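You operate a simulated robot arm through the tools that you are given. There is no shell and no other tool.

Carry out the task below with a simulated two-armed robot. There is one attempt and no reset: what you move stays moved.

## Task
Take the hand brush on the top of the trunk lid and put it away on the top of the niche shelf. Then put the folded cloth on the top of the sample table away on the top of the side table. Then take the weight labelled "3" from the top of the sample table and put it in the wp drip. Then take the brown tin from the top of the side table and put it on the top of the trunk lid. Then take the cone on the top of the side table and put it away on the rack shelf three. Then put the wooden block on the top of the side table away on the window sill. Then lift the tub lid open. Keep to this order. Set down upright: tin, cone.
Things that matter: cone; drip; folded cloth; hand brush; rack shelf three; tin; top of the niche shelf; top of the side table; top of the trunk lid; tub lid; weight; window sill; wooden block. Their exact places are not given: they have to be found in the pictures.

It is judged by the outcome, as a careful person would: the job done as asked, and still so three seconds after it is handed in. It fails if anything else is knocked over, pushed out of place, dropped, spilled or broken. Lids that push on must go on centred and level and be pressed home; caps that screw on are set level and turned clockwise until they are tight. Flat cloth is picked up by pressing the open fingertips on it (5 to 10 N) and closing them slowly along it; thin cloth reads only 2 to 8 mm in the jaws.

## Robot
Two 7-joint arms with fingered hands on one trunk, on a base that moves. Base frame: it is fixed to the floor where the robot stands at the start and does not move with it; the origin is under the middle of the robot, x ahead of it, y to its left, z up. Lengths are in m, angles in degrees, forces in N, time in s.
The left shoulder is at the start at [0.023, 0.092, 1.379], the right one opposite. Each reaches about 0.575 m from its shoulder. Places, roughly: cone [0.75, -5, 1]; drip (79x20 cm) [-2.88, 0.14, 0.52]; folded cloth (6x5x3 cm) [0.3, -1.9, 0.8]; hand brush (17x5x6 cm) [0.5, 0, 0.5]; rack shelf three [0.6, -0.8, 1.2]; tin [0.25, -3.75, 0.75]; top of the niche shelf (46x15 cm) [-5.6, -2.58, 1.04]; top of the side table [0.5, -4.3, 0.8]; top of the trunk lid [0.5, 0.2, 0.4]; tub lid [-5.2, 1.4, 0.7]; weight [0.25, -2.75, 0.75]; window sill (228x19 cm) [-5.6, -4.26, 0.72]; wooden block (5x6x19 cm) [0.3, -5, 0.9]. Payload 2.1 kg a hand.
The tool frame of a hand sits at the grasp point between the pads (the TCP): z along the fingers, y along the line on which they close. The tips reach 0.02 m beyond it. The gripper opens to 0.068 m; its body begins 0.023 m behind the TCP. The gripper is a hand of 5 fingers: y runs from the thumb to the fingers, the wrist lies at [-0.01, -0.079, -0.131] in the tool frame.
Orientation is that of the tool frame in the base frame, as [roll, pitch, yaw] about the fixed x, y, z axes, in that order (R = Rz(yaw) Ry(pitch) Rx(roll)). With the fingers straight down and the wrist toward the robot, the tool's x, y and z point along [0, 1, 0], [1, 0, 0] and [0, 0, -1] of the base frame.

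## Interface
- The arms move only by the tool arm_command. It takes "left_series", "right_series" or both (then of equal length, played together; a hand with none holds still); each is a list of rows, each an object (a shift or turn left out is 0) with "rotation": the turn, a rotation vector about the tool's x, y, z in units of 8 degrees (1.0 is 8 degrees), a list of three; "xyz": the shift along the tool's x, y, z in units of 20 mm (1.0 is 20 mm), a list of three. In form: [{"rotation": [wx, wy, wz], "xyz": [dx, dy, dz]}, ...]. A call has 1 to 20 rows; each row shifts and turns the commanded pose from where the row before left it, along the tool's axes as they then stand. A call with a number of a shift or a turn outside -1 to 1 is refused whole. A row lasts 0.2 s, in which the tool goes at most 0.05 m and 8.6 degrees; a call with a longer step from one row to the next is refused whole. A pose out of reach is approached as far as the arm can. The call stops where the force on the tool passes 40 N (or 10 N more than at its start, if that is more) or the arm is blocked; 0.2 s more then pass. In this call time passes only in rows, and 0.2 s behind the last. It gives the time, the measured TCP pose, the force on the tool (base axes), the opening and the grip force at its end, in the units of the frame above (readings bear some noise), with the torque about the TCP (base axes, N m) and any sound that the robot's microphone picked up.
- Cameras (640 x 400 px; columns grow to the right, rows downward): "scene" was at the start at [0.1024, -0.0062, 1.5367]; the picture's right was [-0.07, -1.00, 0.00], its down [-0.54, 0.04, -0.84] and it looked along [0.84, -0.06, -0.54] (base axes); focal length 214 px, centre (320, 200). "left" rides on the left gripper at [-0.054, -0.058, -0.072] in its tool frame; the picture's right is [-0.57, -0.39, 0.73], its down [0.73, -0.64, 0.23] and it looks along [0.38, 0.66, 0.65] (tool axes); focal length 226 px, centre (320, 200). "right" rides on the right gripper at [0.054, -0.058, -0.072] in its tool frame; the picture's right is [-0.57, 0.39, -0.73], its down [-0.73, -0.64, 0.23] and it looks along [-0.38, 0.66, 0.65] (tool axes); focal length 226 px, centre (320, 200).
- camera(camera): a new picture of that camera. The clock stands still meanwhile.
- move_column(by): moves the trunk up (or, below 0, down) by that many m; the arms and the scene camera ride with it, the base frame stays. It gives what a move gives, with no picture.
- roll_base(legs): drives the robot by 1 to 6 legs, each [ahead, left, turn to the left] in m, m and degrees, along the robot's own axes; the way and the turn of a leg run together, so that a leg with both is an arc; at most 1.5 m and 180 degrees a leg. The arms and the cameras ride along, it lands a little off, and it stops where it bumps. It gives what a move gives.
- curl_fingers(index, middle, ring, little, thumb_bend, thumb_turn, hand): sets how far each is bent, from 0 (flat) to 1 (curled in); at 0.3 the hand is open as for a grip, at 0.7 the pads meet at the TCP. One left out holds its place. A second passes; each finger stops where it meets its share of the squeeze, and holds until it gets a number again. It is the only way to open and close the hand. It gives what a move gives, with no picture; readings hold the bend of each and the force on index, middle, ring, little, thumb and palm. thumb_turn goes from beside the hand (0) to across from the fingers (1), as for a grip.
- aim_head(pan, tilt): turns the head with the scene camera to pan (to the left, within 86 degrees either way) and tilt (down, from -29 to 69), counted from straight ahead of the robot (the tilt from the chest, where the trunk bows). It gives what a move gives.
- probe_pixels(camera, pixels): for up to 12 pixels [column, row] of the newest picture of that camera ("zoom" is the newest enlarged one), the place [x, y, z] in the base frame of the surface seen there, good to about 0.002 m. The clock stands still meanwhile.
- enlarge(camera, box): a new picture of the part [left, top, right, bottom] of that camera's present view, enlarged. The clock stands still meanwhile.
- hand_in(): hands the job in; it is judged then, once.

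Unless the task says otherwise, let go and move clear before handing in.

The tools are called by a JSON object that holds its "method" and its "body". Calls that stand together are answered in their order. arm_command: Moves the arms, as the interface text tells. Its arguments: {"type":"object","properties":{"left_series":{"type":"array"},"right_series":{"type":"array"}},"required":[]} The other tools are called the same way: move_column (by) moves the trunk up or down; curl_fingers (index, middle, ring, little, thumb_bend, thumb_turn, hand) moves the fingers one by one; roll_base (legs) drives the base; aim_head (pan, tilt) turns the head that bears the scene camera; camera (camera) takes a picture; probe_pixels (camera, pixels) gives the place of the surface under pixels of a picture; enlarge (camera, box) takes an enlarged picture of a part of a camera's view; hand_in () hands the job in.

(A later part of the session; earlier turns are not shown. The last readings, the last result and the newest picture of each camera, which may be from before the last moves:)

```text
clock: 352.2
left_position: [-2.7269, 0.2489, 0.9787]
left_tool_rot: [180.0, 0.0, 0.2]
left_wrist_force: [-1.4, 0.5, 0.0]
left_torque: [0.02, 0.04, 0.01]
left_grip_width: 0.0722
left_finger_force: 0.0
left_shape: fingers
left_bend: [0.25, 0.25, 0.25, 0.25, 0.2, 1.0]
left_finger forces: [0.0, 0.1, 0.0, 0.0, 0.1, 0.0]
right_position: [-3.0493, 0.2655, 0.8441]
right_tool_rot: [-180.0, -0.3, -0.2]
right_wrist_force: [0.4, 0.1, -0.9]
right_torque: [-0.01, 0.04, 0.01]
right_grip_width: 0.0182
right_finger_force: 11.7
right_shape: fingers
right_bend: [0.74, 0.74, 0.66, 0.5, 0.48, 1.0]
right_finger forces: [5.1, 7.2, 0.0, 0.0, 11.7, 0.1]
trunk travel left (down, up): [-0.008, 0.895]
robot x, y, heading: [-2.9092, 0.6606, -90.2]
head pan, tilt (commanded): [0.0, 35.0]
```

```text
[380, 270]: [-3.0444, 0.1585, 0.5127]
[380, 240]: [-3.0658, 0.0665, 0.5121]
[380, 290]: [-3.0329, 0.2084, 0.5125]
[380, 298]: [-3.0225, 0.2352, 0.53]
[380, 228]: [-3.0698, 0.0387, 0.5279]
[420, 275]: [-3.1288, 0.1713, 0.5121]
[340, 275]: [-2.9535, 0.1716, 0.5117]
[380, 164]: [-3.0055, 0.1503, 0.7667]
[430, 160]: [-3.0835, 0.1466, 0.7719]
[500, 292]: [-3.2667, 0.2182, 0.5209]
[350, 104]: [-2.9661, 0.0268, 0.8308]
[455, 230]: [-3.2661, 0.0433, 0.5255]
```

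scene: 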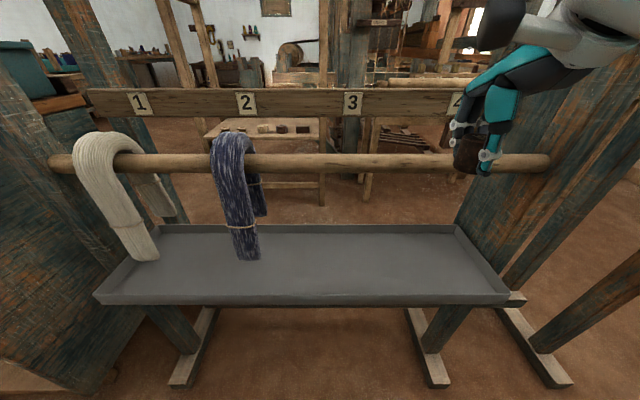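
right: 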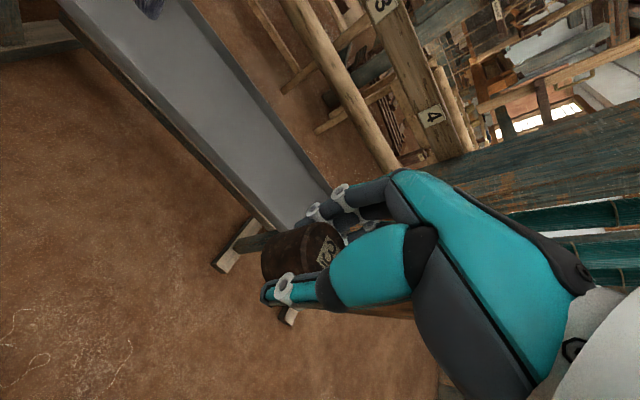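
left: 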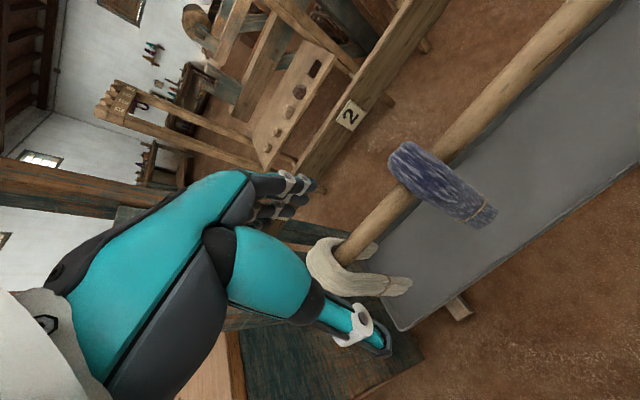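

I'll lower the right hand in front of the tray (y≈0.266) to z≈0.575, keeping clear of the rod.

{"method": "arm_command", "body": {"right_series": [{"xyz": [0.1, 0, 0.96]}, {"xyz": [0.1, 0, 0.96]}, {"xyz": [0.1, 0, 0.96]}, {"xyz": [0.1, 0, 0.96]}, {"xyz": [0.1, 0, 0.96]}, {"xyz": [0.1, 0, 0.96]}, {"xyz": [0.1, 0, 0.96]}, {"xyz": [0.1, 0, 0.96]}, {"xyz": [0.1, 0, 0.96]}, {"xyz": [0.1, 0, 0.96]}, {"xyz": [0, 0, 0.96]}, {"xyz": [0, 0, 0.96]}, {"xyz": [0, 0, 0.96]}, {"xyz": [0, 0, 0.96]}]}}

{"method": "camera", "body": {"camera": "scene"}}

{"method": "camera", "body": {"camera": "right"}}

```text
clock: 355.2
left_position: [-2.7273, 0.2493, 0.9799]
left_tool_rot: [180.0, -0.1, 0.2]
left_wrist_force: [-0.3, 0.3, 1.3]
left_torque: [-0.01, -0.01, -0.02]
left_grip_width: 0.0721
left_finger_force: 0.2
left_shape: fingers
left_bend: [0.25, 0.25, 0.25, 0.25, 0.2, 1.0]
left_finger forces: [0.0, 0.0, 0.1, 0.0, 0.0, 0.0]
right_position: [-3.0281, 0.266, 0.5759]
right_tool_rot: [180.0, -0.2, -0.3]
right_wrist_force: [-0.3, 0.7, -2.0]
right_torque: [0.0, 0.04, 0.0]
right_grip_width: 0.0182
right_finger_force: 11.6
right_shape: fingers
right_bend: [0.74, 0.74, 0.66, 0.5, 0.46, 1.0]
right_finger forces: [5.0, 7.4, 0.0, 0.1, 11.6, 0.1]
trunk travel left (down, up): [-0.008, 0.895]
robot x, y, heading: [-2.906, 0.6591, -89.9]
head pan, tilt (commanded): [0.0, 35.0]
```

```text
taken
```

scene: 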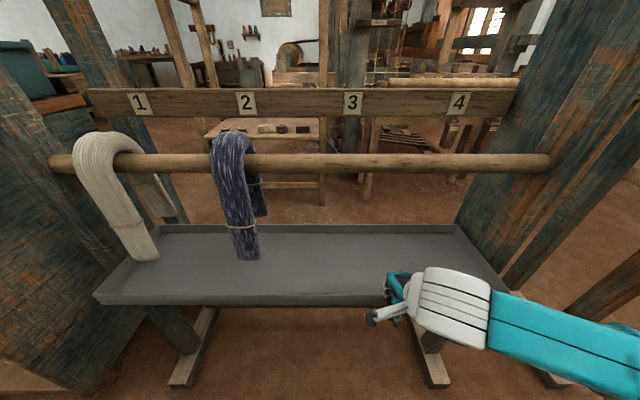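

```text
taken
```

right: 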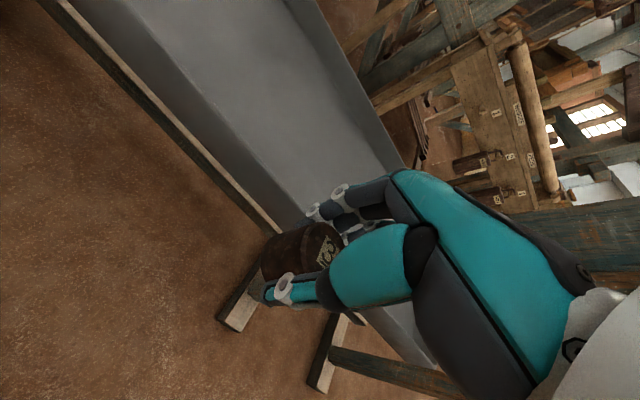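

Clear of the rim. Move 0.10 m inwards over the tray and lower to contact.

{"method": "arm_command", "body": {"right_series": [{"xyz": [0, 0.7, 0]}, {"xyz": [0, 0.9, 0]}, {"xyz": [0, 0.9, 0]}, {"xyz": [0, 0.9, 0]}, {"xyz": [0, 0.9, 0]}, {"xyz": [0, 0.7, 0]}, {"xyz": [0, 0, 0.6]}, {"xyz": [0, 0, 0.6]}, {"xyz": [0, 0, 0.4]}, {"xyz": [0, 0, 0.2]}]}}

{"method": "camera", "body": {"camera": "scene"}}

{"method": "camera", "body": {"camera": "right"}}

```text
clock: 357.4
left_position: [-2.7274, 0.2482, 0.9781]
left_tool_rot: [-180.0, -0.1, 0.2]
left_wrist_force: [0.1, -0.2, 0.1]
left_torque: [0.04, -0.02, -0.01]
left_grip_width: 0.0723
left_finger_force: 0.1
left_shape: fingers
left_bend: [0.25, 0.25, 0.25, 0.25, 0.2, 1.0]
left_finger forces: [0.1, 0.1, 0.0, 0.0, 0.0, 0.0]
right_position: [-3.0295, 0.1651, 0.5401]
right_tool_rot: [179.9, -0.2, -0.2]
right_wrist_force: [0.2, -0.5, -0.2]
right_torque: [0.01, -0.01, -0.01]
right_grip_width: 0.0183
right_finger_force: 11.8
right_shape: fingers
right_bend: [0.74, 0.74, 0.66, 0.5, 0.45, 1.0]
right_finger forces: [4.8, 7.4, 0.1, 0.0, 11.5, 0.0]
trunk travel left (down, up): [-0.008, 0.895]
robot x, y, heading: [-2.9075, 0.6608, -90.2]
head pan, tilt (commanded): [0.0, 35.0]
```

```text
taken
```

scene: 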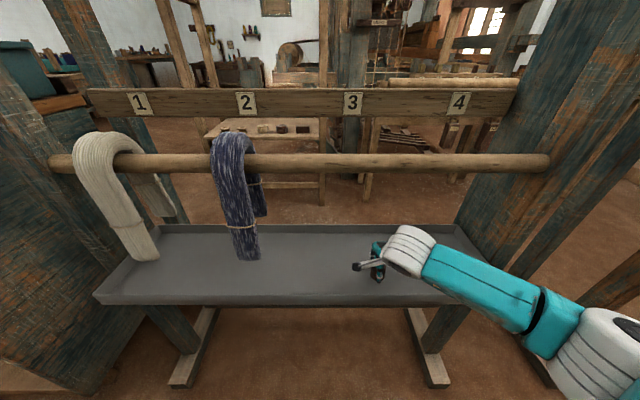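

```text
taken
```

right: 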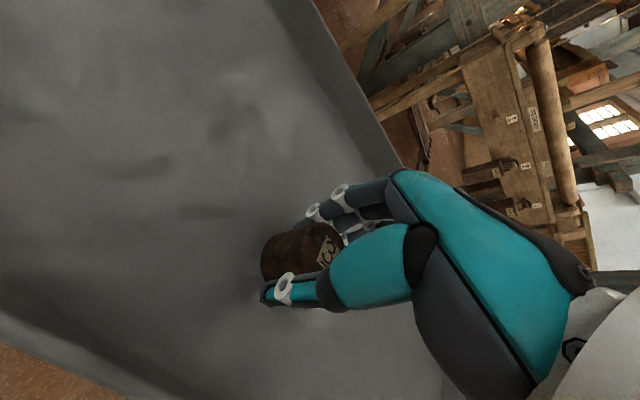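

The wrist load dropped to about zero, so it's near contact. Lower a touch more.

{"method": "arm_command", "body": {"right_series": [{"xyz": [0, 0, 0.12]}]}}

```text
clock: 357.8
left_position: [-2.7263, 0.2487, 0.9793]
left_tool_rot: [179.9, -0.1, 0.3]
left_wrist_force: [-0.6, -0.1, 0.5]
left_torque: [0.01, -0.06, 0.02]
left_grip_width: 0.0723
left_finger_force: 0.0
left_shape: fingers
left_bend: [0.25, 0.25, 0.25, 0.25, 0.2, 1.0]
left_finger forces: [0.0, 0.0, 0.0, 0.0, 0.1, 0.0]
right_position: [-3.0299, 0.1652, 0.5374]
right_tool_rot: [-180.0, -0.3, -0.2]
right_wrist_force: [0.4, -0.7, -1.2]
right_torque: [-0.01, 0.0, 0.01]
right_grip_width: 0.0181
right_finger_force: 11.8
right_shape: fingers
right_bend: [0.74, 0.74, 0.66, 0.5, 0.45, 1.0]
right_finger forces: [4.9, 7.4, 0.0, 0.0, 11.6, 0.1]
trunk travel left (down, up): [-0.008, 0.895]
robot x, y, heading: [-2.9072, 0.6623, -90.0]
head pan, tilt (commanded): [0.0, 35.0]
```

Not yet in contact; continue in 2 mm steps.

{"method": "arm_command", "body": {"right_series": [{"xyz": [0, 0, 0.1]}]}}

{"method": "arm_command", "body": {"right_series": [{"xyz": [0, 0, 0.1]}]}}

```text
clock: 358.2
left_position: [-2.7256, 0.2495, 0.9782]
left_tool_rot: [-180.0, -0.1, 0.3]
left_wrist_force: [-0.2, 0.0, 0.4]
left_torque: [0.02, -0.01, 0.0]
left_grip_width: 0.0724
left_finger_force: 0.0
left_shape: fingers
left_bend: [0.25, 0.25, 0.25, 0.25, 0.2, 1.0]
left_finger forces: [0.0, 0.0, 0.0, 0.0, 0.0, 0.0]
right_position: [-3.0298, 0.1662, 0.5356]
right_tool_rot: [179.9, -0.2, -0.3]
right_wrist_force: [-0.1, -0.5, 0.4]
right_torque: [0.02, 0.0, 0.01]
right_grip_width: 0.0181
right_finger_force: 11.9
right_shape: fingers
right_bend: [0.74, 0.74, 0.66, 0.5, 0.45, 1.0]
right_finger forces: [5.0, 7.7, 0.0, 0.1, 12.4, 0.0]
trunk travel left (down, up): [-0.008, 0.895]
robot x, y, heading: [-2.9104, 0.6584, -90.1]
head pan, tilt (commanded): [0.0, 35.0]
```

```text
clock: 358.6
left_position: [-2.7265, 0.2495, 0.9793]
left_tool_rot: [179.9, -0.2, 0.3]
left_wrist_force: [-0.5, -0.4, 0.4]
left_torque: [-0.04, 0.0, 0.0]
left_grip_width: 0.0719
left_finger_force: 0.1
left_shape: fingers
left_bend: [0.25, 0.25, 0.25, 0.25, 0.2, 1.0]
left_finger forces: [0.0, 0.1, 0.0, 0.1, 0.1, 0.0]
right_position: [-3.029, 0.1655, 0.5341]
right_tool_rot: [179.9, -0.4, -0.2]
right_wrist_force: [-1.2, -0.1, 6.7]
right_torque: [-0.08, 0.02, 0.02]
right_grip_width: 0.018
right_finger_force: 14.3
right_shape: fingers
right_bend: [0.74, 0.75, 0.66, 0.5, 0.49, 1.0]
right_finger forces: [5.4, 9.5, 0.1, 0.0, 13.6, 0.1]
trunk travel left (down, up): [-0.008, 0.895]
robot x, y, heading: [-2.9068, 0.6602, -90.3]
head pan, tilt (commanded): [0.0, 35.0]
```

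Contact (6.7 N). Release by opening moderately.

{"method": "curl_fingers", "body": {"hand": "right", "index": 0.42, "middle": 0.42, "ring": 0.42, "little": 0.42, "thumb_bend": 0.38}}

{"method": "camera", "body": {"camera": "right"}}

```text
clock: 359.6
left_position: [-2.727, 0.2485, 0.9794]
left_tool_rot: [180.0, -0.1, 0.4]
left_wrist_force: [-0.3, -0.3, -0.4]
left_torque: [0.0, -0.04, 0.02]
left_grip_width: 0.072
left_finger_force: 0.0
left_shape: fingers
left_bend: [0.25, 0.25, 0.25, 0.25, 0.2, 1.0]
left_finger forces: [0.0, 0.0, 0.0, 0.1, 0.1, 0.0]
right_position: [-3.029, 0.166, 0.5336]
right_tool_rot: [-180.0, -0.2, -0.3]
right_wrist_force: [-0.1, 1.0, 1.3]
right_torque: [-0.04, -0.01, -0.01]
right_grip_width: 0.0459
right_finger_force: 1.0
right_shape: fingers
right_bend: [0.42, 0.43, 0.42, 0.42, 0.38, 0.99]
right_finger forces: [0.0, 1.6, 0.0, 0.0, 0.6, 0.0]
trunk travel left (down, up): [-0.008, 0.895]
robot x, y, heading: [-2.9077, 0.6576, -90.1]
head pan, tilt (commanded): [0.0, 35.0]
```

```text
taken
```

right: 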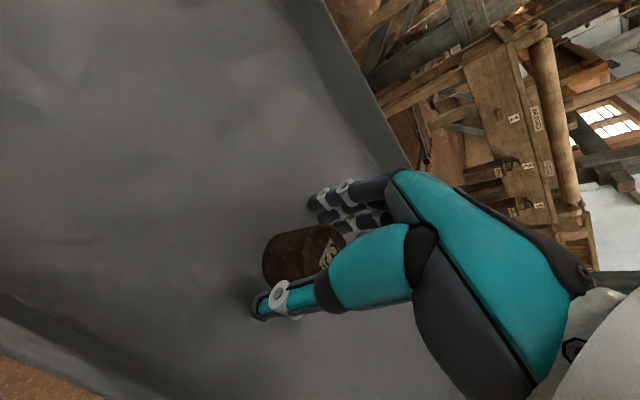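

Released; weight stands. Lift the hand straight up slowly and check.

{"method": "arm_command", "body": {"right_series": [{"xyz": [0, 0, -0.2]}, {"xyz": [0, 0, -0.4]}, {"xyz": [0, 0, -0.6]}, {"xyz": [0, 0, -0.7]}]}}

{"method": "camera", "body": {"camera": "right"}}

{"method": "enlarge", "body": {"camera": "scene", "box": [300, 200, 480, 320]}}

```text
clock: 360.6
left_position: [-2.7275, 0.2482, 0.9799]
left_tool_rot: [180.0, 0.0, 0.4]
left_wrist_force: [-0.1, -0.3, 0.0]
left_torque: [-0.01, -0.02, 0.0]
left_grip_width: 0.0725
left_finger_force: 0.0
left_shape: fingers
left_bend: [0.25, 0.25, 0.25, 0.25, 0.2, 1.0]
left_finger forces: [0.0, 0.0, 0.0, 0.0, 0.0, 0.1]
right_position: [-3.0292, 0.165, 0.571]
right_tool_rot: [-180.0, -0.2, -0.2]
right_wrist_force: [0.3, 0.0, -0.4]
right_torque: [0.01, -0.06, 0.02]
right_grip_width: 0.0459
right_finger_force: 0.0
right_shape: fingers
right_bend: [0.42, 0.42, 0.42, 0.42, 0.38, 0.99]
right_finger forces: [0.0, 0.0, 0.0, 0.1, 0.0, 0.0]
trunk travel left (down, up): [-0.008, 0.895]
robot x, y, heading: [-2.9059, 0.6619, -90.1]
head pan, tilt (commanded): [0.0, 35.0]
```

```text
taken
```

right: 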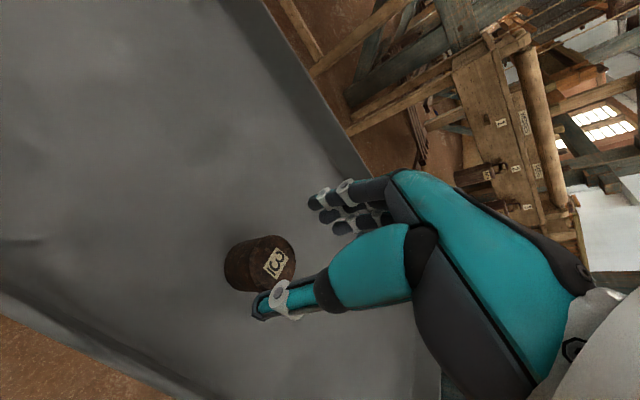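

```text
3.33 times, centred on (390, 260) of scene
```

zoom: 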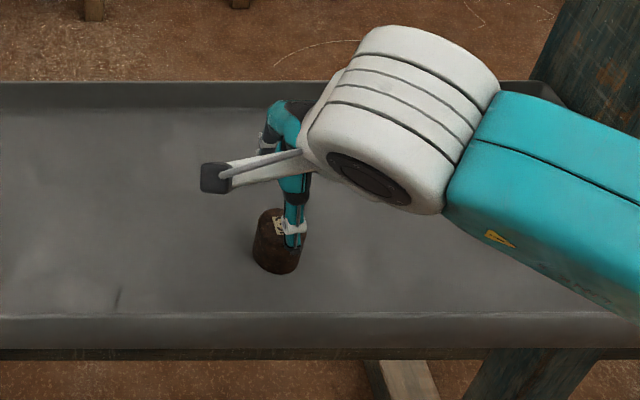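

Weight 3 stands in the tray. Raise 1.5 cm, pull back 11 cm, then go up.

{"method": "arm_command", "body": {"right_series": [{"xyz": [0, 0, -0.7]}, {"xyz": [0, -0.8, 0]}, {"xyz": [0, -0.9, 0]}, {"xyz": [0, -0.9, 0]}, {"xyz": [0, -0.9, 0]}, {"xyz": [0, -0.9, 0]}, {"xyz": [0, -0.9, 0]}, {"xyz": [0, -0.3, -0.8]}, {"xyz": [0, 0, -1]}, {"xyz": [0, 0, -1]}, {"xyz": [0, 0, -1]}, {"xyz": [0, 0, -1]}, {"xyz": [0, 0, -1]}, {"xyz": [0, 0, -1]}, {"xyz": [0, 0, -1]}, {"xyz": [0, 0, -1]}, {"xyz": [0, 0, -1]}, {"xyz": [0, 0, -1]}, {"xyz": [0, 0, -1]}]}}

{"method": "roll_base", "body": {"legs": [[-0.16, 0, 0]]}}

{"method": "camera", "body": {"camera": "scene"}}

```text
clock: 364.6
left_position: [-2.7264, 0.2492, 0.9797]
left_tool_rot: [179.9, -0.1, 0.3]
left_wrist_force: [-0.6, -0.4, -0.2]
left_torque: [-0.02, 0.03, -0.03]
left_grip_width: 0.0724
left_finger_force: 0.1
left_shape: fingers
left_bend: [0.25, 0.25, 0.25, 0.25, 0.2, 1.0]
left_finger forces: [0.1, 0.0, 0.0, 0.0, 0.1, 0.0]
right_position: [-3.0301, 0.2778, 0.8221]
right_tool_rot: [-180.0, -0.2, -0.2]
right_wrist_force: [0.2, -0.2, 0.2]
right_torque: [-0.03, 0.01, 0.0]
right_grip_width: 0.0459
right_finger_force: 0.1
right_shape: fingers
right_bend: [0.42, 0.42, 0.42, 0.42, 0.38, 0.99]
right_finger forces: [0.1, 0.0, 0.1, 0.1, 0.0, 0.1]
trunk travel left (down, up): [-0.008, 0.895]
robot x, y, heading: [-2.9085, 0.6585, -90.3]
head pan, tilt (commanded): [0.0, 35.0]
```

```text
clock: 366.1
left_position: [-2.7264, 0.4087, 0.9791]
left_tool_rot: [-179.9, -0.1, 0.3]
left_wrist_force: [0.0, 0.3, -0.9]
left_torque: [-0.02, -0.03, 0.01]
left_grip_width: 0.0724
left_finger_force: 0.0
left_shape: fingers
left_bend: [0.25, 0.25, 0.25, 0.25, 0.2, 1.0]
left_finger forces: [0.0, 0.0, 0.1, 0.1, 0.0, 0.0]
right_position: [-3.0306, 0.4386, 0.8212]
right_tool_rot: [-179.9, -0.3, -0.2]
right_wrist_force: [-0.3, 0.3, -1.0]
right_torque: [0.0, 0.0, 0.01]
right_grip_width: 0.0458
right_finger_force: 0.1
right_shape: fingers
right_bend: [0.42, 0.42, 0.42, 0.42, 0.38, 0.99]
right_finger forces: [0.1, 0.0, 0.0, 0.0, 0.0, 0.1]
trunk travel left (down, up): [-0.008, 0.895]
robot x, y, heading: [-2.9103, 0.8193, -89.8]
head pan, tilt (commanded): [0.0, 35.0]
```

```text
taken
```

scene: 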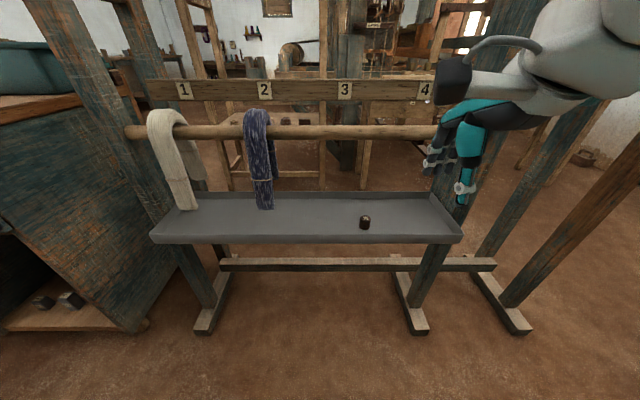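

The weight stands in the drip tray (365,222). Next: the brown tin. Raise the trunk 0.28 m, turn east and return along the aisle.

{"method": "move_column", "body": {"by": 0.28}}

{"method": "roll_base", "body": {"legs": [[0.06, 0, 0], [0, 0, 89.9], [1.4, -0.03, 0], [1.25, 0, 0]]}}

{"method": "aim_head", "body": {"pan": 0, "tilt": 40}}

{"method": "camera", "body": {"camera": "scene"}}

```text
clock: 368.9
left_position: [-2.7274, 0.506, 1.3237]
left_tool_rot: [168.1, 0.0, 0.2]
left_wrist_force: [0.0, 0.2, -0.3]
left_torque: [-0.01, -0.02, -0.02]
left_grip_width: 0.072
left_finger_force: 0.0
left_shape: fingers
left_bend: [0.25, 0.25, 0.25, 0.25, 0.2, 1.0]
left_finger forces: [0.0, 0.1, 0.0, 0.2, 0.1, 0.0]
right_position: [-3.0293, 0.438, 1.1014]
right_tool_rot: [-179.9, -0.1, -0.2]
right_wrist_force: [0.3, 0.7, 0.6]
right_torque: [-0.02, -0.01, 0.01]
right_grip_width: 0.0461
right_finger_force: 0.1
right_shape: fingers
right_bend: [0.42, 0.42, 0.42, 0.42, 0.38, 0.99]
right_finger forces: [0.0, 0.1, 0.1, 0.0, 0.1, 0.1]
trunk travel left (down, up): [-0.288, 0.615]
robot x, y, heading: [-2.9061, 0.8198, -90.0]
head pan, tilt (commanded): [0.0, 35.0]
```

```text
clock: 386.2
left_position: [0.0614, 0.8874, 1.3227]
left_tool_rot: [168.2, 0.0, 89.4]
left_wrist_force: [0.5, -1.2, -0.7]
left_torque: [-0.02, -0.02, 0.0]
left_grip_width: 0.0721
left_finger_force: 0.2
left_shape: fingers
left_bend: [0.25, 0.25, 0.25, 0.25, 0.2, 1.0]
left_finger forces: [0.0, 0.1, 0.0, 0.0, 0.1, 0.0]
right_position: [0.1247, 0.5833, 1.1011]
right_tool_rot: [180.0, -0.3, 89.1]
right_wrist_force: [-0.4, 0.2, 0.0]
right_torque: [0.01, 0.0, 0.02]
right_grip_width: 0.0458
right_finger_force: 0.1
right_shape: fingers
right_bend: [0.42, 0.42, 0.42, 0.42, 0.38, 0.99]
right_finger forces: [0.0, 0.0, 0.0, 0.1, 0.0, 0.1]
trunk travel left (down, up): [-0.288, 0.615]
robot x, y, heading: [-0.2569, 0.7124, -1.0]
head pan, tilt (commanded): [0.0, 35.0]
```

```text
clock: 386.8
left_position: [0.0607, 0.8878, 1.3224]
left_tool_rot: [168.1, 0.0, 89.4]
left_wrist_force: [0.4, -0.5, -0.2]
left_torque: [0.03, 0.0, 0.01]
left_grip_width: 0.0722
left_finger_force: 0.1
left_shape: fingers
left_bend: [0.25, 0.25, 0.25, 0.25, 0.2, 1.0]
left_finger forces: [0.0, 0.0, 0.0, 0.0, 0.0, 0.1]
right_position: [0.1245, 0.5831, 1.1005]
right_tool_rot: [180.0, -0.2, 89.0]
right_wrist_force: [-0.4, -0.3, 0.1]
right_torque: [0.0, 0.01, 0.0]
right_grip_width: 0.0459
right_finger_force: 0.0
right_shape: fingers
right_bend: [0.42, 0.42, 0.42, 0.42, 0.38, 0.99]
right_finger forces: [0.0, 0.0, 0.0, 0.1, 0.0, 0.0]
trunk travel left (down, up): [-0.288, 0.615]
robot x, y, heading: [-0.256, 0.7117, -0.9]
head pan, tilt (commanded): [0.0, 40.0]
```

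```text
taken
```

scene: 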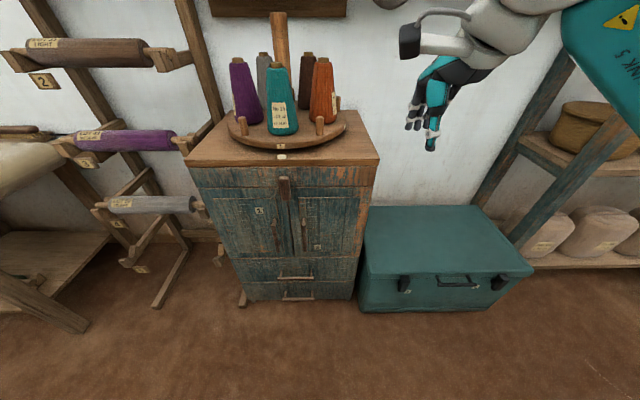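

I'll turn south and drive to the side table.

{"method": "roll_base", "body": {"legs": [[0, 0, -89], [1.4, 0, 0], [1.4, -0.18, 0], [1.45, 0, 0], [0.1, 0, 90]]}}

{"method": "camera", "body": {"camera": "scene"}}

```text
clock: 415.0
left_position: [-0.0847, -3.4463, 1.3226]
left_tool_rot: [168.1, 0.0, 90.1]
left_wrist_force: [-0.4, 0.1, 0.7]
left_torque: [-0.02, -0.05, 0.04]
left_grip_width: 0.0723
left_finger_force: 0.0
left_shape: fingers
left_bend: [0.25, 0.25, 0.25, 0.25, 0.2, 1.0]
left_finger forces: [0.0, 0.0, 0.0, 0.1, 0.0, 0.0]
right_position: [-0.0179, -3.7486, 1.1015]
right_tool_rot: [180.0, -0.2, 89.6]
right_wrist_force: [0.2, -0.6, 1.3]
right_torque: [0.0, 0.0, 0.02]
right_grip_width: 0.046
right_finger_force: 0.0
right_shape: fingers
right_bend: [0.42, 0.42, 0.42, 0.42, 0.38, 0.99]
right_finger forces: [0.0, 0.1, 0.0, 0.0, 0.0, 0.0]
trunk travel left (down, up): [-0.288, 0.615]
robot x, y, heading: [-0.4011, -3.6291, -0.0]
head pan, tilt (commanded): [0.0, 40.0]
```

```text
taken
```

scene: 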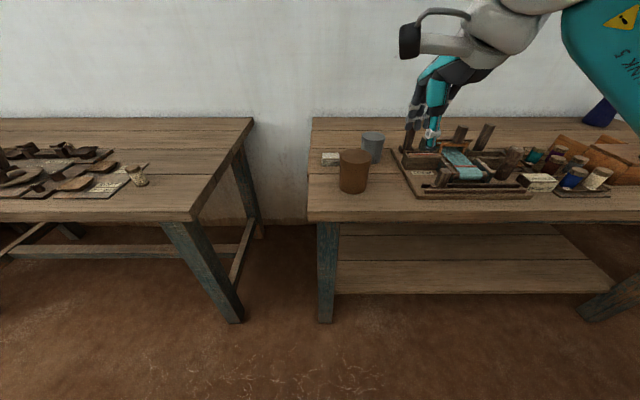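

The brown tin is at (354,172), the cloth at (331,159). I'll enlarge and probe the tin.

{"method": "enlarge", "body": {"camera": "scene", "box": [300, 110, 460, 230]}}

{"method": "probe_pixels", "body": {"camera": "zoom", "pixels": [[160, 175], [160, 155], [160, 190], [215, 165], [275, 165], [215, 148], [215, 182], [215, 210], [215, 320], [180, 200], [268, 200], [290, 120]]}}

```text
3.33 times, centred on (380, 170) of scene
```

zoom: 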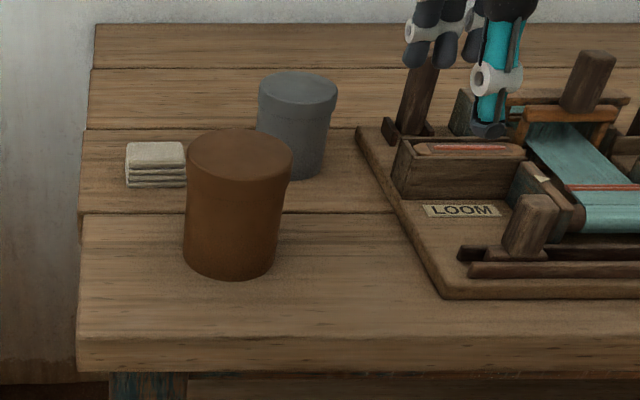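

```text
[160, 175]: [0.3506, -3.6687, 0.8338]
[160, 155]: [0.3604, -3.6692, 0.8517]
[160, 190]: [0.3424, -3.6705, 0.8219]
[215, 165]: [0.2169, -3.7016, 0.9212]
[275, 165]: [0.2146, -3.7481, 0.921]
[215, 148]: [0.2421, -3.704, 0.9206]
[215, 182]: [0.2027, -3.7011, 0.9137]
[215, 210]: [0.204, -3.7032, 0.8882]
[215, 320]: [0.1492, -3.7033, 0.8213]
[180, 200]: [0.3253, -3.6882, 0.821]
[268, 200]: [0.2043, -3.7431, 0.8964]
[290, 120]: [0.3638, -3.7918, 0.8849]
```

The tin is a lidded cylinder (body ≈0.078 m, lid ≈0.086 m, z 0.82–0.921). To avoid lifting by the lid I'll grip its body from the side with the left hand. First straighten and lower the left hand in free space.

{"method": "arm_command", "body": {"left_series": [{"rotation": [0.75, 0, 0]}, {"rotation": [0.75, 0, 0]}, {"xyz": [-0.37, 0.48, 0.965]}, {"xyz": [-0.37, 0.48, 0.965]}, {"xyz": [-0.37, 0.48, 0.965]}, {"xyz": [-0.37, 0.48, 0.965]}, {"xyz": [-0.37, 0.48, 0.965]}, {"xyz": [-0.37, 0.48, 0.965]}, {"xyz": [-0.37, 0.48, 0.965]}, {"xyz": [-0.37, 0.48, 0.965]}, {"xyz": [-0.37, 0.48, 0.965]}, {"xyz": [-0.37, 0.48, 0.965]}, {"xyz": [-0.37, 0.48, 0.965]}, {"xyz": [-0.37, 0.48, 0.965]}, {"xyz": [-0.37, 0.48, 0.965]}, {"xyz": [-0.37, 0.48, 0.965]}]}}

{"method": "camera", "body": {"camera": "scene"}}

```text
clock: 418.4
left_position: [0.1053, -3.5468, 1.1377]
left_tool_rot: [172.3, 0.3, 90.2]
left_wrist_force: [-0.4, -0.5, -0.5]
left_torque: [0.0, -0.02, 0.01]
left_grip_width: 0.0724
left_finger_force: 0.1
left_shape: fingers
left_bend: [0.25, 0.25, 0.25, 0.25, 0.2, 1.0]
left_finger forces: [0.1, 0.0, 0.0, 0.0, 0.0, 0.0]
left hand out of reach, approached as far as the arm can: row 1, 2, 3, 4, 5, 6, 7, 8, 9, 10, 11, 12
right_position: [-0.0171, -3.7501, 1.1013]
right_tool_rot: [-180.0, -0.1, 89.6]
right_wrist_force: [-1.0, -0.1, -0.3]
right_torque: [0.02, 0.06, 0.02]
right_grip_width: 0.046
right_finger_force: 0.0
right_shape: fingers
right_bend: [0.42, 0.42, 0.42, 0.42, 0.38, 0.99]
right_finger forces: [0.0, 0.0, 0.1, 0.1, 0.0, 0.0]
trunk travel left (down, up): [-0.288, 0.615]
robot x, y, heading: [-0.3965, -3.6255, -0.2]
head pan, tilt (commanded): [0.0, 40.0]
```

```text
taken
```

scene: 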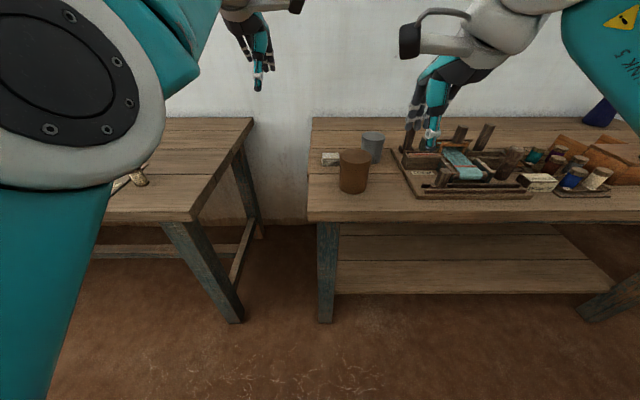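

Now rotate the left hand to a side-grasp pose (fingers forward, closing sideways).

{"method": "arm_command", "body": {"left_series": [{"rotation": [-0.577, -0.577, -0.577]}, {"rotation": [-0.577, -0.577, -0.577]}, {"rotation": [-0.577, -0.577, -0.577]}, {"rotation": [-0.577, -0.577, -0.577]}, {"rotation": [-0.577, -0.577, -0.577]}, {"rotation": [-0.577, -0.577, -0.577]}, {"rotation": [-0.577, -0.577, -0.577]}, {"rotation": [-0.577, -0.577, -0.577]}, {"rotation": [-0.577, -0.577, -0.577]}, {"rotation": [-0.577, -0.577, -0.577]}, {"rotation": [-0.577, -0.577, -0.577]}, {"rotation": [-0.577, -0.577, -0.577]}, {"rotation": [-0.577, -0.577, -0.577]}, {"rotation": [-0.577, -0.577, -0.577]}, {"rotation": [-0.577, -0.577, -0.577]}]}}

{"method": "camera", "body": {"camera": "scene"}}

{"method": "camera", "body": {"camera": "left"}}

```text
clock: 421.6
left_position: [0.1611, -3.5415, 1.1707]
left_tool_rot: [-2.4, 82.2, -2.2]
left_wrist_force: [0.1, 0.6, 1.1]
left_torque: [0.0, 0.03, -0.04]
left_grip_width: 0.0721
left_finger_force: 0.1
left_shape: fingers
left_bend: [0.25, 0.25, 0.25, 0.25, 0.2, 1.0]
left_finger forces: [0.1, 0.0, 0.1, 0.0, 0.1, 0.1]
left hand out of reach, approached as far as the arm can: row 1, 2, 3, 4, 5, 6, 7, 8, 9, 12, 13, 14, 15
right_position: [-0.0177, -3.7491, 1.1006]
right_tool_rot: [180.0, -0.3, 89.7]
right_wrist_force: [0.0, -0.4, -0.1]
right_torque: [0.0, 0.01, -0.03]
right_grip_width: 0.046
right_finger_force: 0.0
right_shape: fingers
right_bend: [0.42, 0.42, 0.42, 0.42, 0.38, 0.99]
right_finger forces: [0.0, 0.0, 0.1, 0.1, 0.1, 0.0]
trunk travel left (down, up): [-0.288, 0.615]
robot x, y, heading: [-0.3962, -3.6276, -0.1]
head pan, tilt (commanded): [0.0, 40.0]
```

```text
taken
```

scene: 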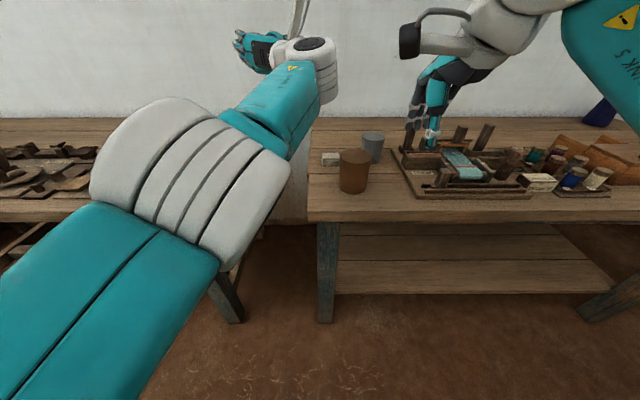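

```text
taken
```

left: 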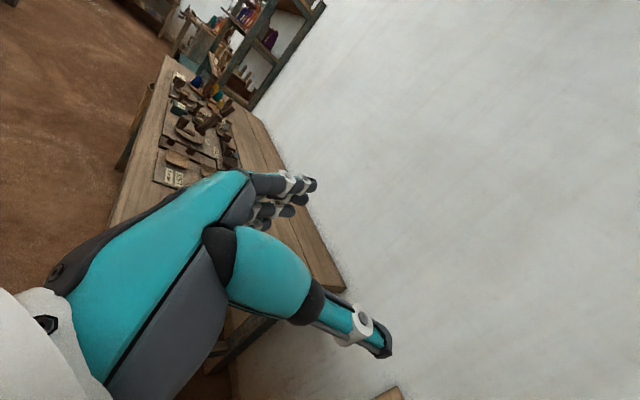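

The side pose is reachable, but the palm-to-tip depth (~4 cm) is too short to wrap the tin. The right hand is already straight in front of the tin in top-down pose, so I'll check how wide it opens.

{"method": "curl_fingers", "body": {"hand": "right", "index": 0.08, "middle": 0.08, "ring": 0.08, "little": 0.08, "thumb_bend": 0.05}}

{"method": "camera", "body": {"camera": "right"}}

{"method": "enlarge", "body": {"camera": "scene", "box": [300, 110, 460, 230]}}

{"method": "probe_pixels", "body": {"camera": "zoom", "pixels": [[240, 157], [240, 133], [240, 178], [190, 157], [290, 157], [240, 188], [240, 196], [240, 270], [188, 250], [272, 260]]}}

```text
clock: 422.6
left_position: [0.1599, -3.5407, 1.1709]
left_tool_rot: [-1.6, 82.3, -1.4]
left_wrist_force: [0.4, 0.3, -0.3]
left_torque: [0.01, 0.01, -0.01]
left_grip_width: 0.0724
left_finger_force: 0.0
left_shape: fingers
left_bend: [0.25, 0.25, 0.25, 0.25, 0.2, 1.0]
left_finger forces: [0.0, 0.0, 0.1, 0.0, 0.0, 0.1]
right_position: [-0.0171, -3.7496, 1.1028]
right_tool_rot: [179.9, -0.2, 89.6]
right_wrist_force: [-0.5, 0.8, -0.9]
right_torque: [-0.01, 0.01, -0.03]
right_grip_width: 0.0934
right_finger_force: 0.1
right_shape: fingers
right_bend: [0.08, 0.08, 0.08, 0.08, 0.06, 0.96]
right_finger forces: [0.1, 0.1, 0.0, 0.0, 0.0, 0.0]
trunk travel left (down, up): [-0.288, 0.615]
robot x, y, heading: [-0.3984, -3.6269, -0.2]
head pan, tilt (commanded): [0.0, 40.0]
```

```text
taken
```

right: 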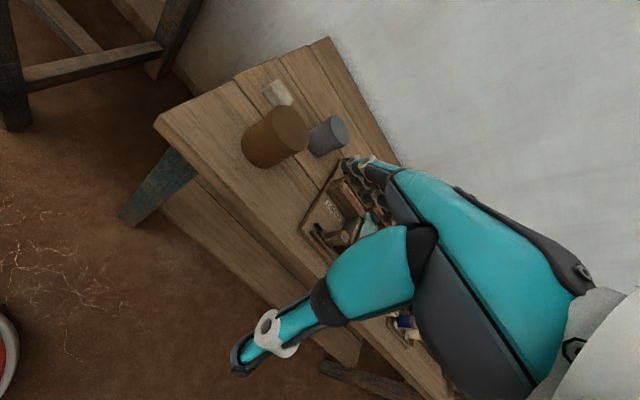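

```text
3.33 times, centred on (380, 170) of scene
```

zoom: 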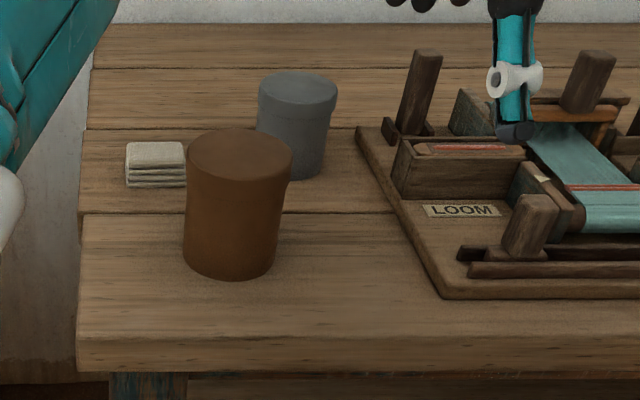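

```text
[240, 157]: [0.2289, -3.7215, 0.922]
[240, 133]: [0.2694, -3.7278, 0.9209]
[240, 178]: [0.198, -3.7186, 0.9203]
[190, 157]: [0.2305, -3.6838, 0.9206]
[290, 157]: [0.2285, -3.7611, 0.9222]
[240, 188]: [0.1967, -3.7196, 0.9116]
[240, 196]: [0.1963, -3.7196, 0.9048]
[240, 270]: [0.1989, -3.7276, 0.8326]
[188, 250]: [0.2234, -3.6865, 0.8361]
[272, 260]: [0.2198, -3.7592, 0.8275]
```

The tin is ≈0.077 m across, centred at (0.2345,-3.7225), and the right hand opens to 0.093 m. I'll drive 0.2 m forward and position the hand above the tin.

{"method": "roll_base", "body": {"legs": [[0.2, 0, 0.2]]}}

{"method": "camera", "body": {"camera": "scene"}}

```text
clock: 424.2
left_position: [0.3609, -3.5371, 1.1707]
left_tool_rot: [-2.4, 82.2, -2.0]
left_wrist_force: [0.9, 1.3, 1.7]
left_torque: [0.01, 0.03, -0.02]
left_grip_width: 0.0722
left_finger_force: 0.0
left_shape: fingers
left_bend: [0.25, 0.25, 0.25, 0.25, 0.2, 1.0]
left_finger forces: [0.1, 0.1, 0.0, 0.1, 0.0, 0.1]
right_position: [0.1855, -3.7485, 1.1016]
right_tool_rot: [180.0, -0.2, 89.9]
right_wrist_force: [-0.3, 0.6, 0.2]
right_torque: [0.0, 0.0, -0.01]
right_grip_width: 0.0937
right_finger_force: 0.0
right_shape: fingers
right_bend: [0.08, 0.08, 0.08, 0.08, 0.05, 0.96]
right_finger forces: [0.1, 0.0, 0.0, 0.0, 0.0, 0.0]
trunk travel left (down, up): [-0.288, 0.615]
robot x, y, heading: [-0.1981, -3.626, 0.3]
head pan, tilt (commanded): [0.0, 40.0]
```

```text
taken
```

scene: 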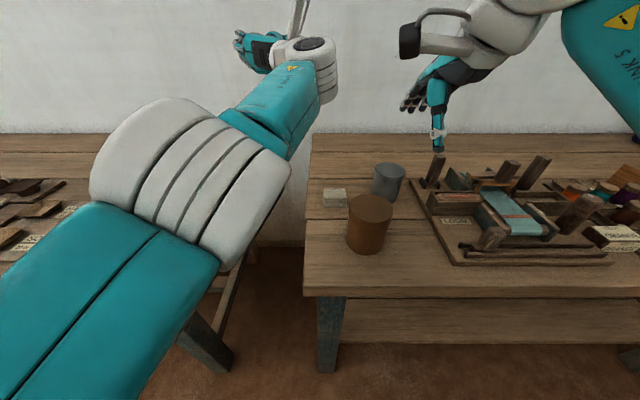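

Move the right hand over the tin, stopping at z≈0.985 to check.

{"method": "arm_command", "body": {"right_series": [{"xyz": [0.22, 0.41, 0.97]}, {"xyz": [0.22, 0.41, 0.97]}, {"xyz": [0.22, 0.41, 0.97]}, {"xyz": [0.22, 0.41, 0.97]}, {"xyz": [0.22, 0.41, 0.97]}, {"xyz": [0.22, 0.41, 0.97]}]}}

{"method": "enlarge", "body": {"camera": "scene", "box": [290, 120, 450, 280]}}

{"method": "camera", "body": {"camera": "right"}}

```text
clock: 425.6
left_position: [0.3622, -3.538, 1.1701]
left_tool_rot: [-2.3, 82.3, -1.9]
left_wrist_force: [-0.1, 0.2, 0.2]
left_torque: [-0.03, 0.0, 0.03]
left_grip_width: 0.072
left_finger_force: 0.1
left_shape: fingers
left_bend: [0.25, 0.25, 0.25, 0.25, 0.2, 1.0]
left_finger forces: [0.0, 0.0, 0.0, 0.1, 0.0, 0.1]
right_position: [0.2352, -3.7205, 0.9846]
right_tool_rot: [-180.0, -0.2, 89.9]
right_wrist_force: [0.3, 0.8, -0.3]
right_torque: [0.01, 0.03, -0.02]
right_grip_width: 0.0937
right_finger_force: 0.0
right_shape: fingers
right_bend: [0.08, 0.08, 0.08, 0.08, 0.05, 0.96]
right_finger forces: [0.1, 0.1, 0.0, 0.0, 0.0, 0.0]
trunk travel left (down, up): [-0.288, 0.615]
robot x, y, heading: [-0.1968, -3.6273, -0.1]
head pan, tilt (commanded): [0.0, 40.0]
```

```text
2.50 times, centred on (370, 200) of scene
```

zoom: 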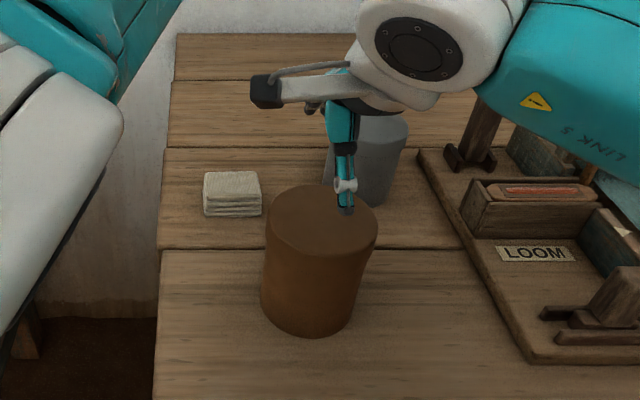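

```text
taken
```

right: 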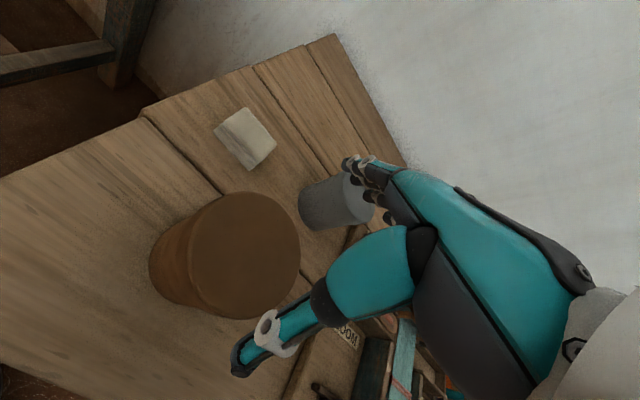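

I'll probe the thumb tip and fingertips to learn the actual opening positions.

{"method": "probe_pixels", "body": {"camera": "zoom", "pixels": [[346, 208], [345, 190], [340, 150], [312, 105]]}}

{"method": "probe_pixels", "body": {"camera": "right", "pixels": [[240, 365], [265, 340], [348, 163], [365, 182], [378, 200], [390, 213]]}}

```text
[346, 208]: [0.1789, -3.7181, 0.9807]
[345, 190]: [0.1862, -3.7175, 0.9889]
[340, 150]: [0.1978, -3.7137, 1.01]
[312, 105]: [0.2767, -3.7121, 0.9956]
```

```text
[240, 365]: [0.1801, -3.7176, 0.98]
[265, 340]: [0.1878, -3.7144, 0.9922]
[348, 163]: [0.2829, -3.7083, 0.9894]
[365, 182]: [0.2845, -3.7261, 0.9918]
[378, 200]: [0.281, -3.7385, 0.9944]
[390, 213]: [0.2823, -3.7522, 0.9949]
```

The open fingertips sit at about TCP height, centred near x=0.232. I'll descend to z≈0.90 with the palm just above the lid.

{"method": "arm_command", "body": {"right_series": [{"xyz": [-0.05, 0.1, 0.8]}, {"xyz": [0, 0, 0.8]}, {"xyz": [0, 0, 0.8]}, {"xyz": [0, 0, 0.6]}, {"xyz": [0, 0, 0.5]}, {"xyz": [0, 0, 0.35]}, {"xyz": [0, 0, 0.25]}]}}

{"method": "enlarge", "body": {"camera": "scene", "box": [290, 120, 450, 280]}}

{"method": "camera", "body": {"camera": "right"}}

```text
clock: 427.2
left_position: [0.3579, -3.5373, 1.1734]
left_tool_rot: [-1.8, 82.1, -1.4]
left_wrist_force: [-0.4, 0.3, 0.1]
left_torque: [0.0, 0.01, -0.04]
left_grip_width: 0.0722
left_finger_force: 0.1
left_shape: fingers
left_bend: [0.25, 0.25, 0.25, 0.25, 0.2, 1.0]
left_finger forces: [0.1, 0.0, 0.0, 0.1, 0.0, 0.1]
right_position: [0.2344, -3.7227, 0.9059]
right_tool_rot: [179.6, -0.3, 89.9]
right_wrist_force: [-6.5, 0.8, 29.6]
right_torque: [0.09, 0.66, -0.05]
right_grip_width: 0.0979
right_finger_force: 13.1
right_shape: fingers
right_bend: [0.06, 0.08, 0.08, 0.08, 0.0, 0.94]
right_finger forces: [2.8, 0.0, 0.1, 0.1, 22.6, 0.0]
trunk travel left (down, up): [-0.288, 0.615]
robot x, y, heading: [-0.199, -3.6288, 0.2]
head pan, tilt (commanded): [0.0, 40.0]
```

```text
2.50 times, centred on (370, 200) of scene
```

zoom: 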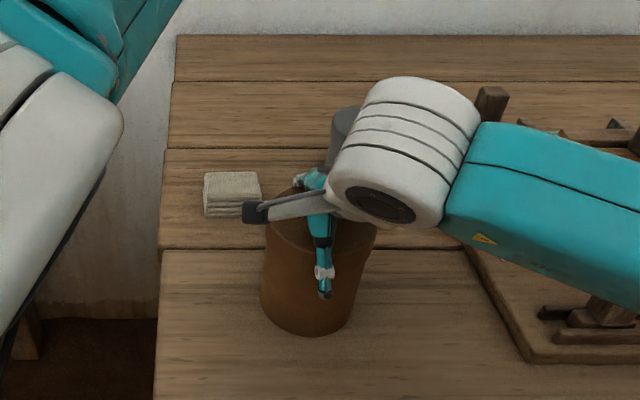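

```text
taken
```

right: 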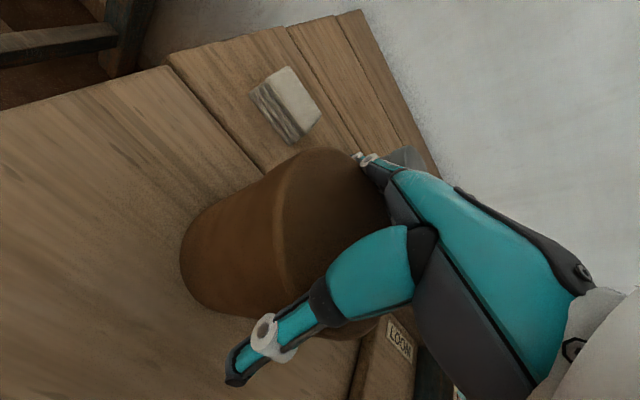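

The thumb's thick base touches the lid edge at this depth (30 N up). I'll back up ~1 cm so only the fingertips will grip the rim's sides.

{"method": "arm_command", "body": {"right_series": [{"xyz": [0, 0, -0.3]}, {"xyz": [0, -0.1, -0.3]}]}}

{"method": "enlarge", "body": {"camera": "right", "box": [160, 120, 460, 400]}}

```text
clock: 427.8
left_position: [0.3621, -3.5381, 1.1711]
left_tool_rot: [-2.3, 82.2, -1.9]
left_wrist_force: [0.6, -0.1, 0.5]
left_torque: [0.0, -0.02, 0.01]
left_grip_width: 0.0723
left_finger_force: 0.1
left_shape: fingers
left_bend: [0.25, 0.25, 0.25, 0.25, 0.2, 1.0]
left_finger forces: [0.0, 0.1, 0.0, 0.0, 0.1, 0.1]
right_position: [0.2332, -3.7226, 0.9148]
right_tool_rot: [-179.9, -0.1, 89.9]
right_wrist_force: [0.0, -0.8, 0.9]
right_torque: [0.0, 0.03, 0.03]
right_grip_width: 0.0939
right_finger_force: 0.1
right_shape: fingers
right_bend: [0.08, 0.08, 0.08, 0.08, 0.05, 0.96]
right_finger forces: [0.0, 0.0, 0.0, 0.0, 0.0, 0.1]
trunk travel left (down, up): [-0.288, 0.615]
robot x, y, heading: [-0.1949, -3.6257, 0.0]
head pan, tilt (commanded): [0.0, 40.0]
```

```text
1.43 times, centred on (310, 260) of right
```

zoom: 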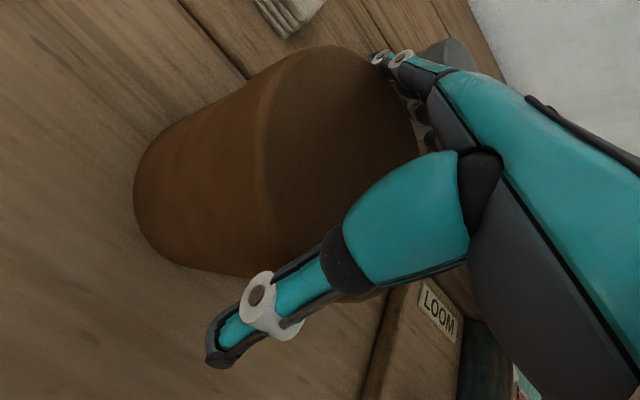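

No contact now (z 0.915). I'll close slowly onto the rim.

{"method": "curl_fingers", "body": {"hand": "right", "index": 0.2, "middle": 0.2, "ring": 0.2, "little": 0.2, "thumb_bend": 0.2}}

{"method": "enlarge", "body": {"camera": "right", "box": [160, 120, 460, 400]}}

{"method": "enlarge", "body": {"camera": "scene", "box": [290, 120, 450, 280]}}

```text
clock: 428.8
left_position: [0.3611, -3.539, 1.1714]
left_tool_rot: [-2.6, 82.3, -2.2]
left_wrist_force: [1.0, -0.3, -0.9]
left_torque: [0.0, -0.05, 0.02]
left_grip_width: 0.0722
left_finger_force: 0.1
left_shape: fingers
left_bend: [0.25, 0.25, 0.25, 0.25, 0.2, 1.0]
left_finger forces: [0.0, 0.0, 0.1, 0.1, 0.1, 0.2]
right_position: [0.2332, -3.7236, 0.9155]
right_tool_rot: [180.0, -0.2, 89.8]
right_wrist_force: [1.2, -0.1, 4.2]
right_torque: [0.03, -0.16, 0.0]
right_grip_width: 0.0862
right_finger_force: 4.1
right_shape: fingers
right_bend: [0.16, 0.2, 0.2, 0.2, 0.15, 0.96]
right_finger forces: [4.7, 0.5, 0.3, 0.1, 2.2, 0.0]
trunk travel left (down, up): [-0.288, 0.615]
robot x, y, heading: [-0.1954, -3.6313, -0.2]
head pan, tilt (commanded): [0.0, 40.0]
```

```text
1.43 times, centred on (310, 260) of right
```

zoom: 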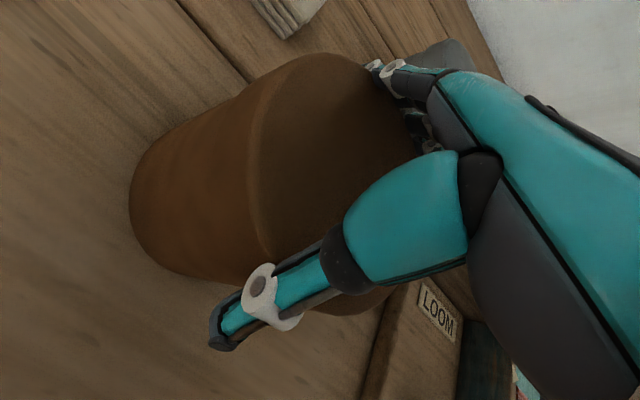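

```text
2.50 times, centred on (370, 200) of scene
```

zoom: 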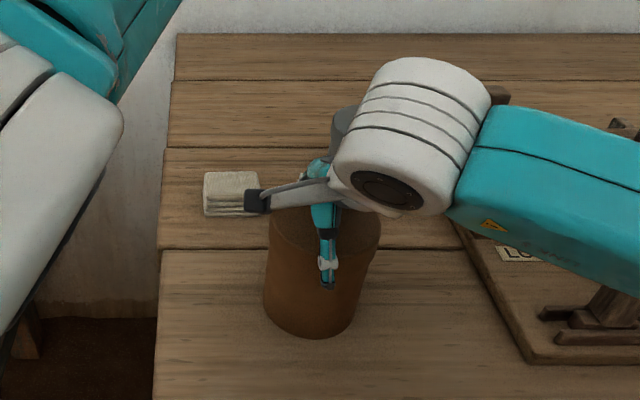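

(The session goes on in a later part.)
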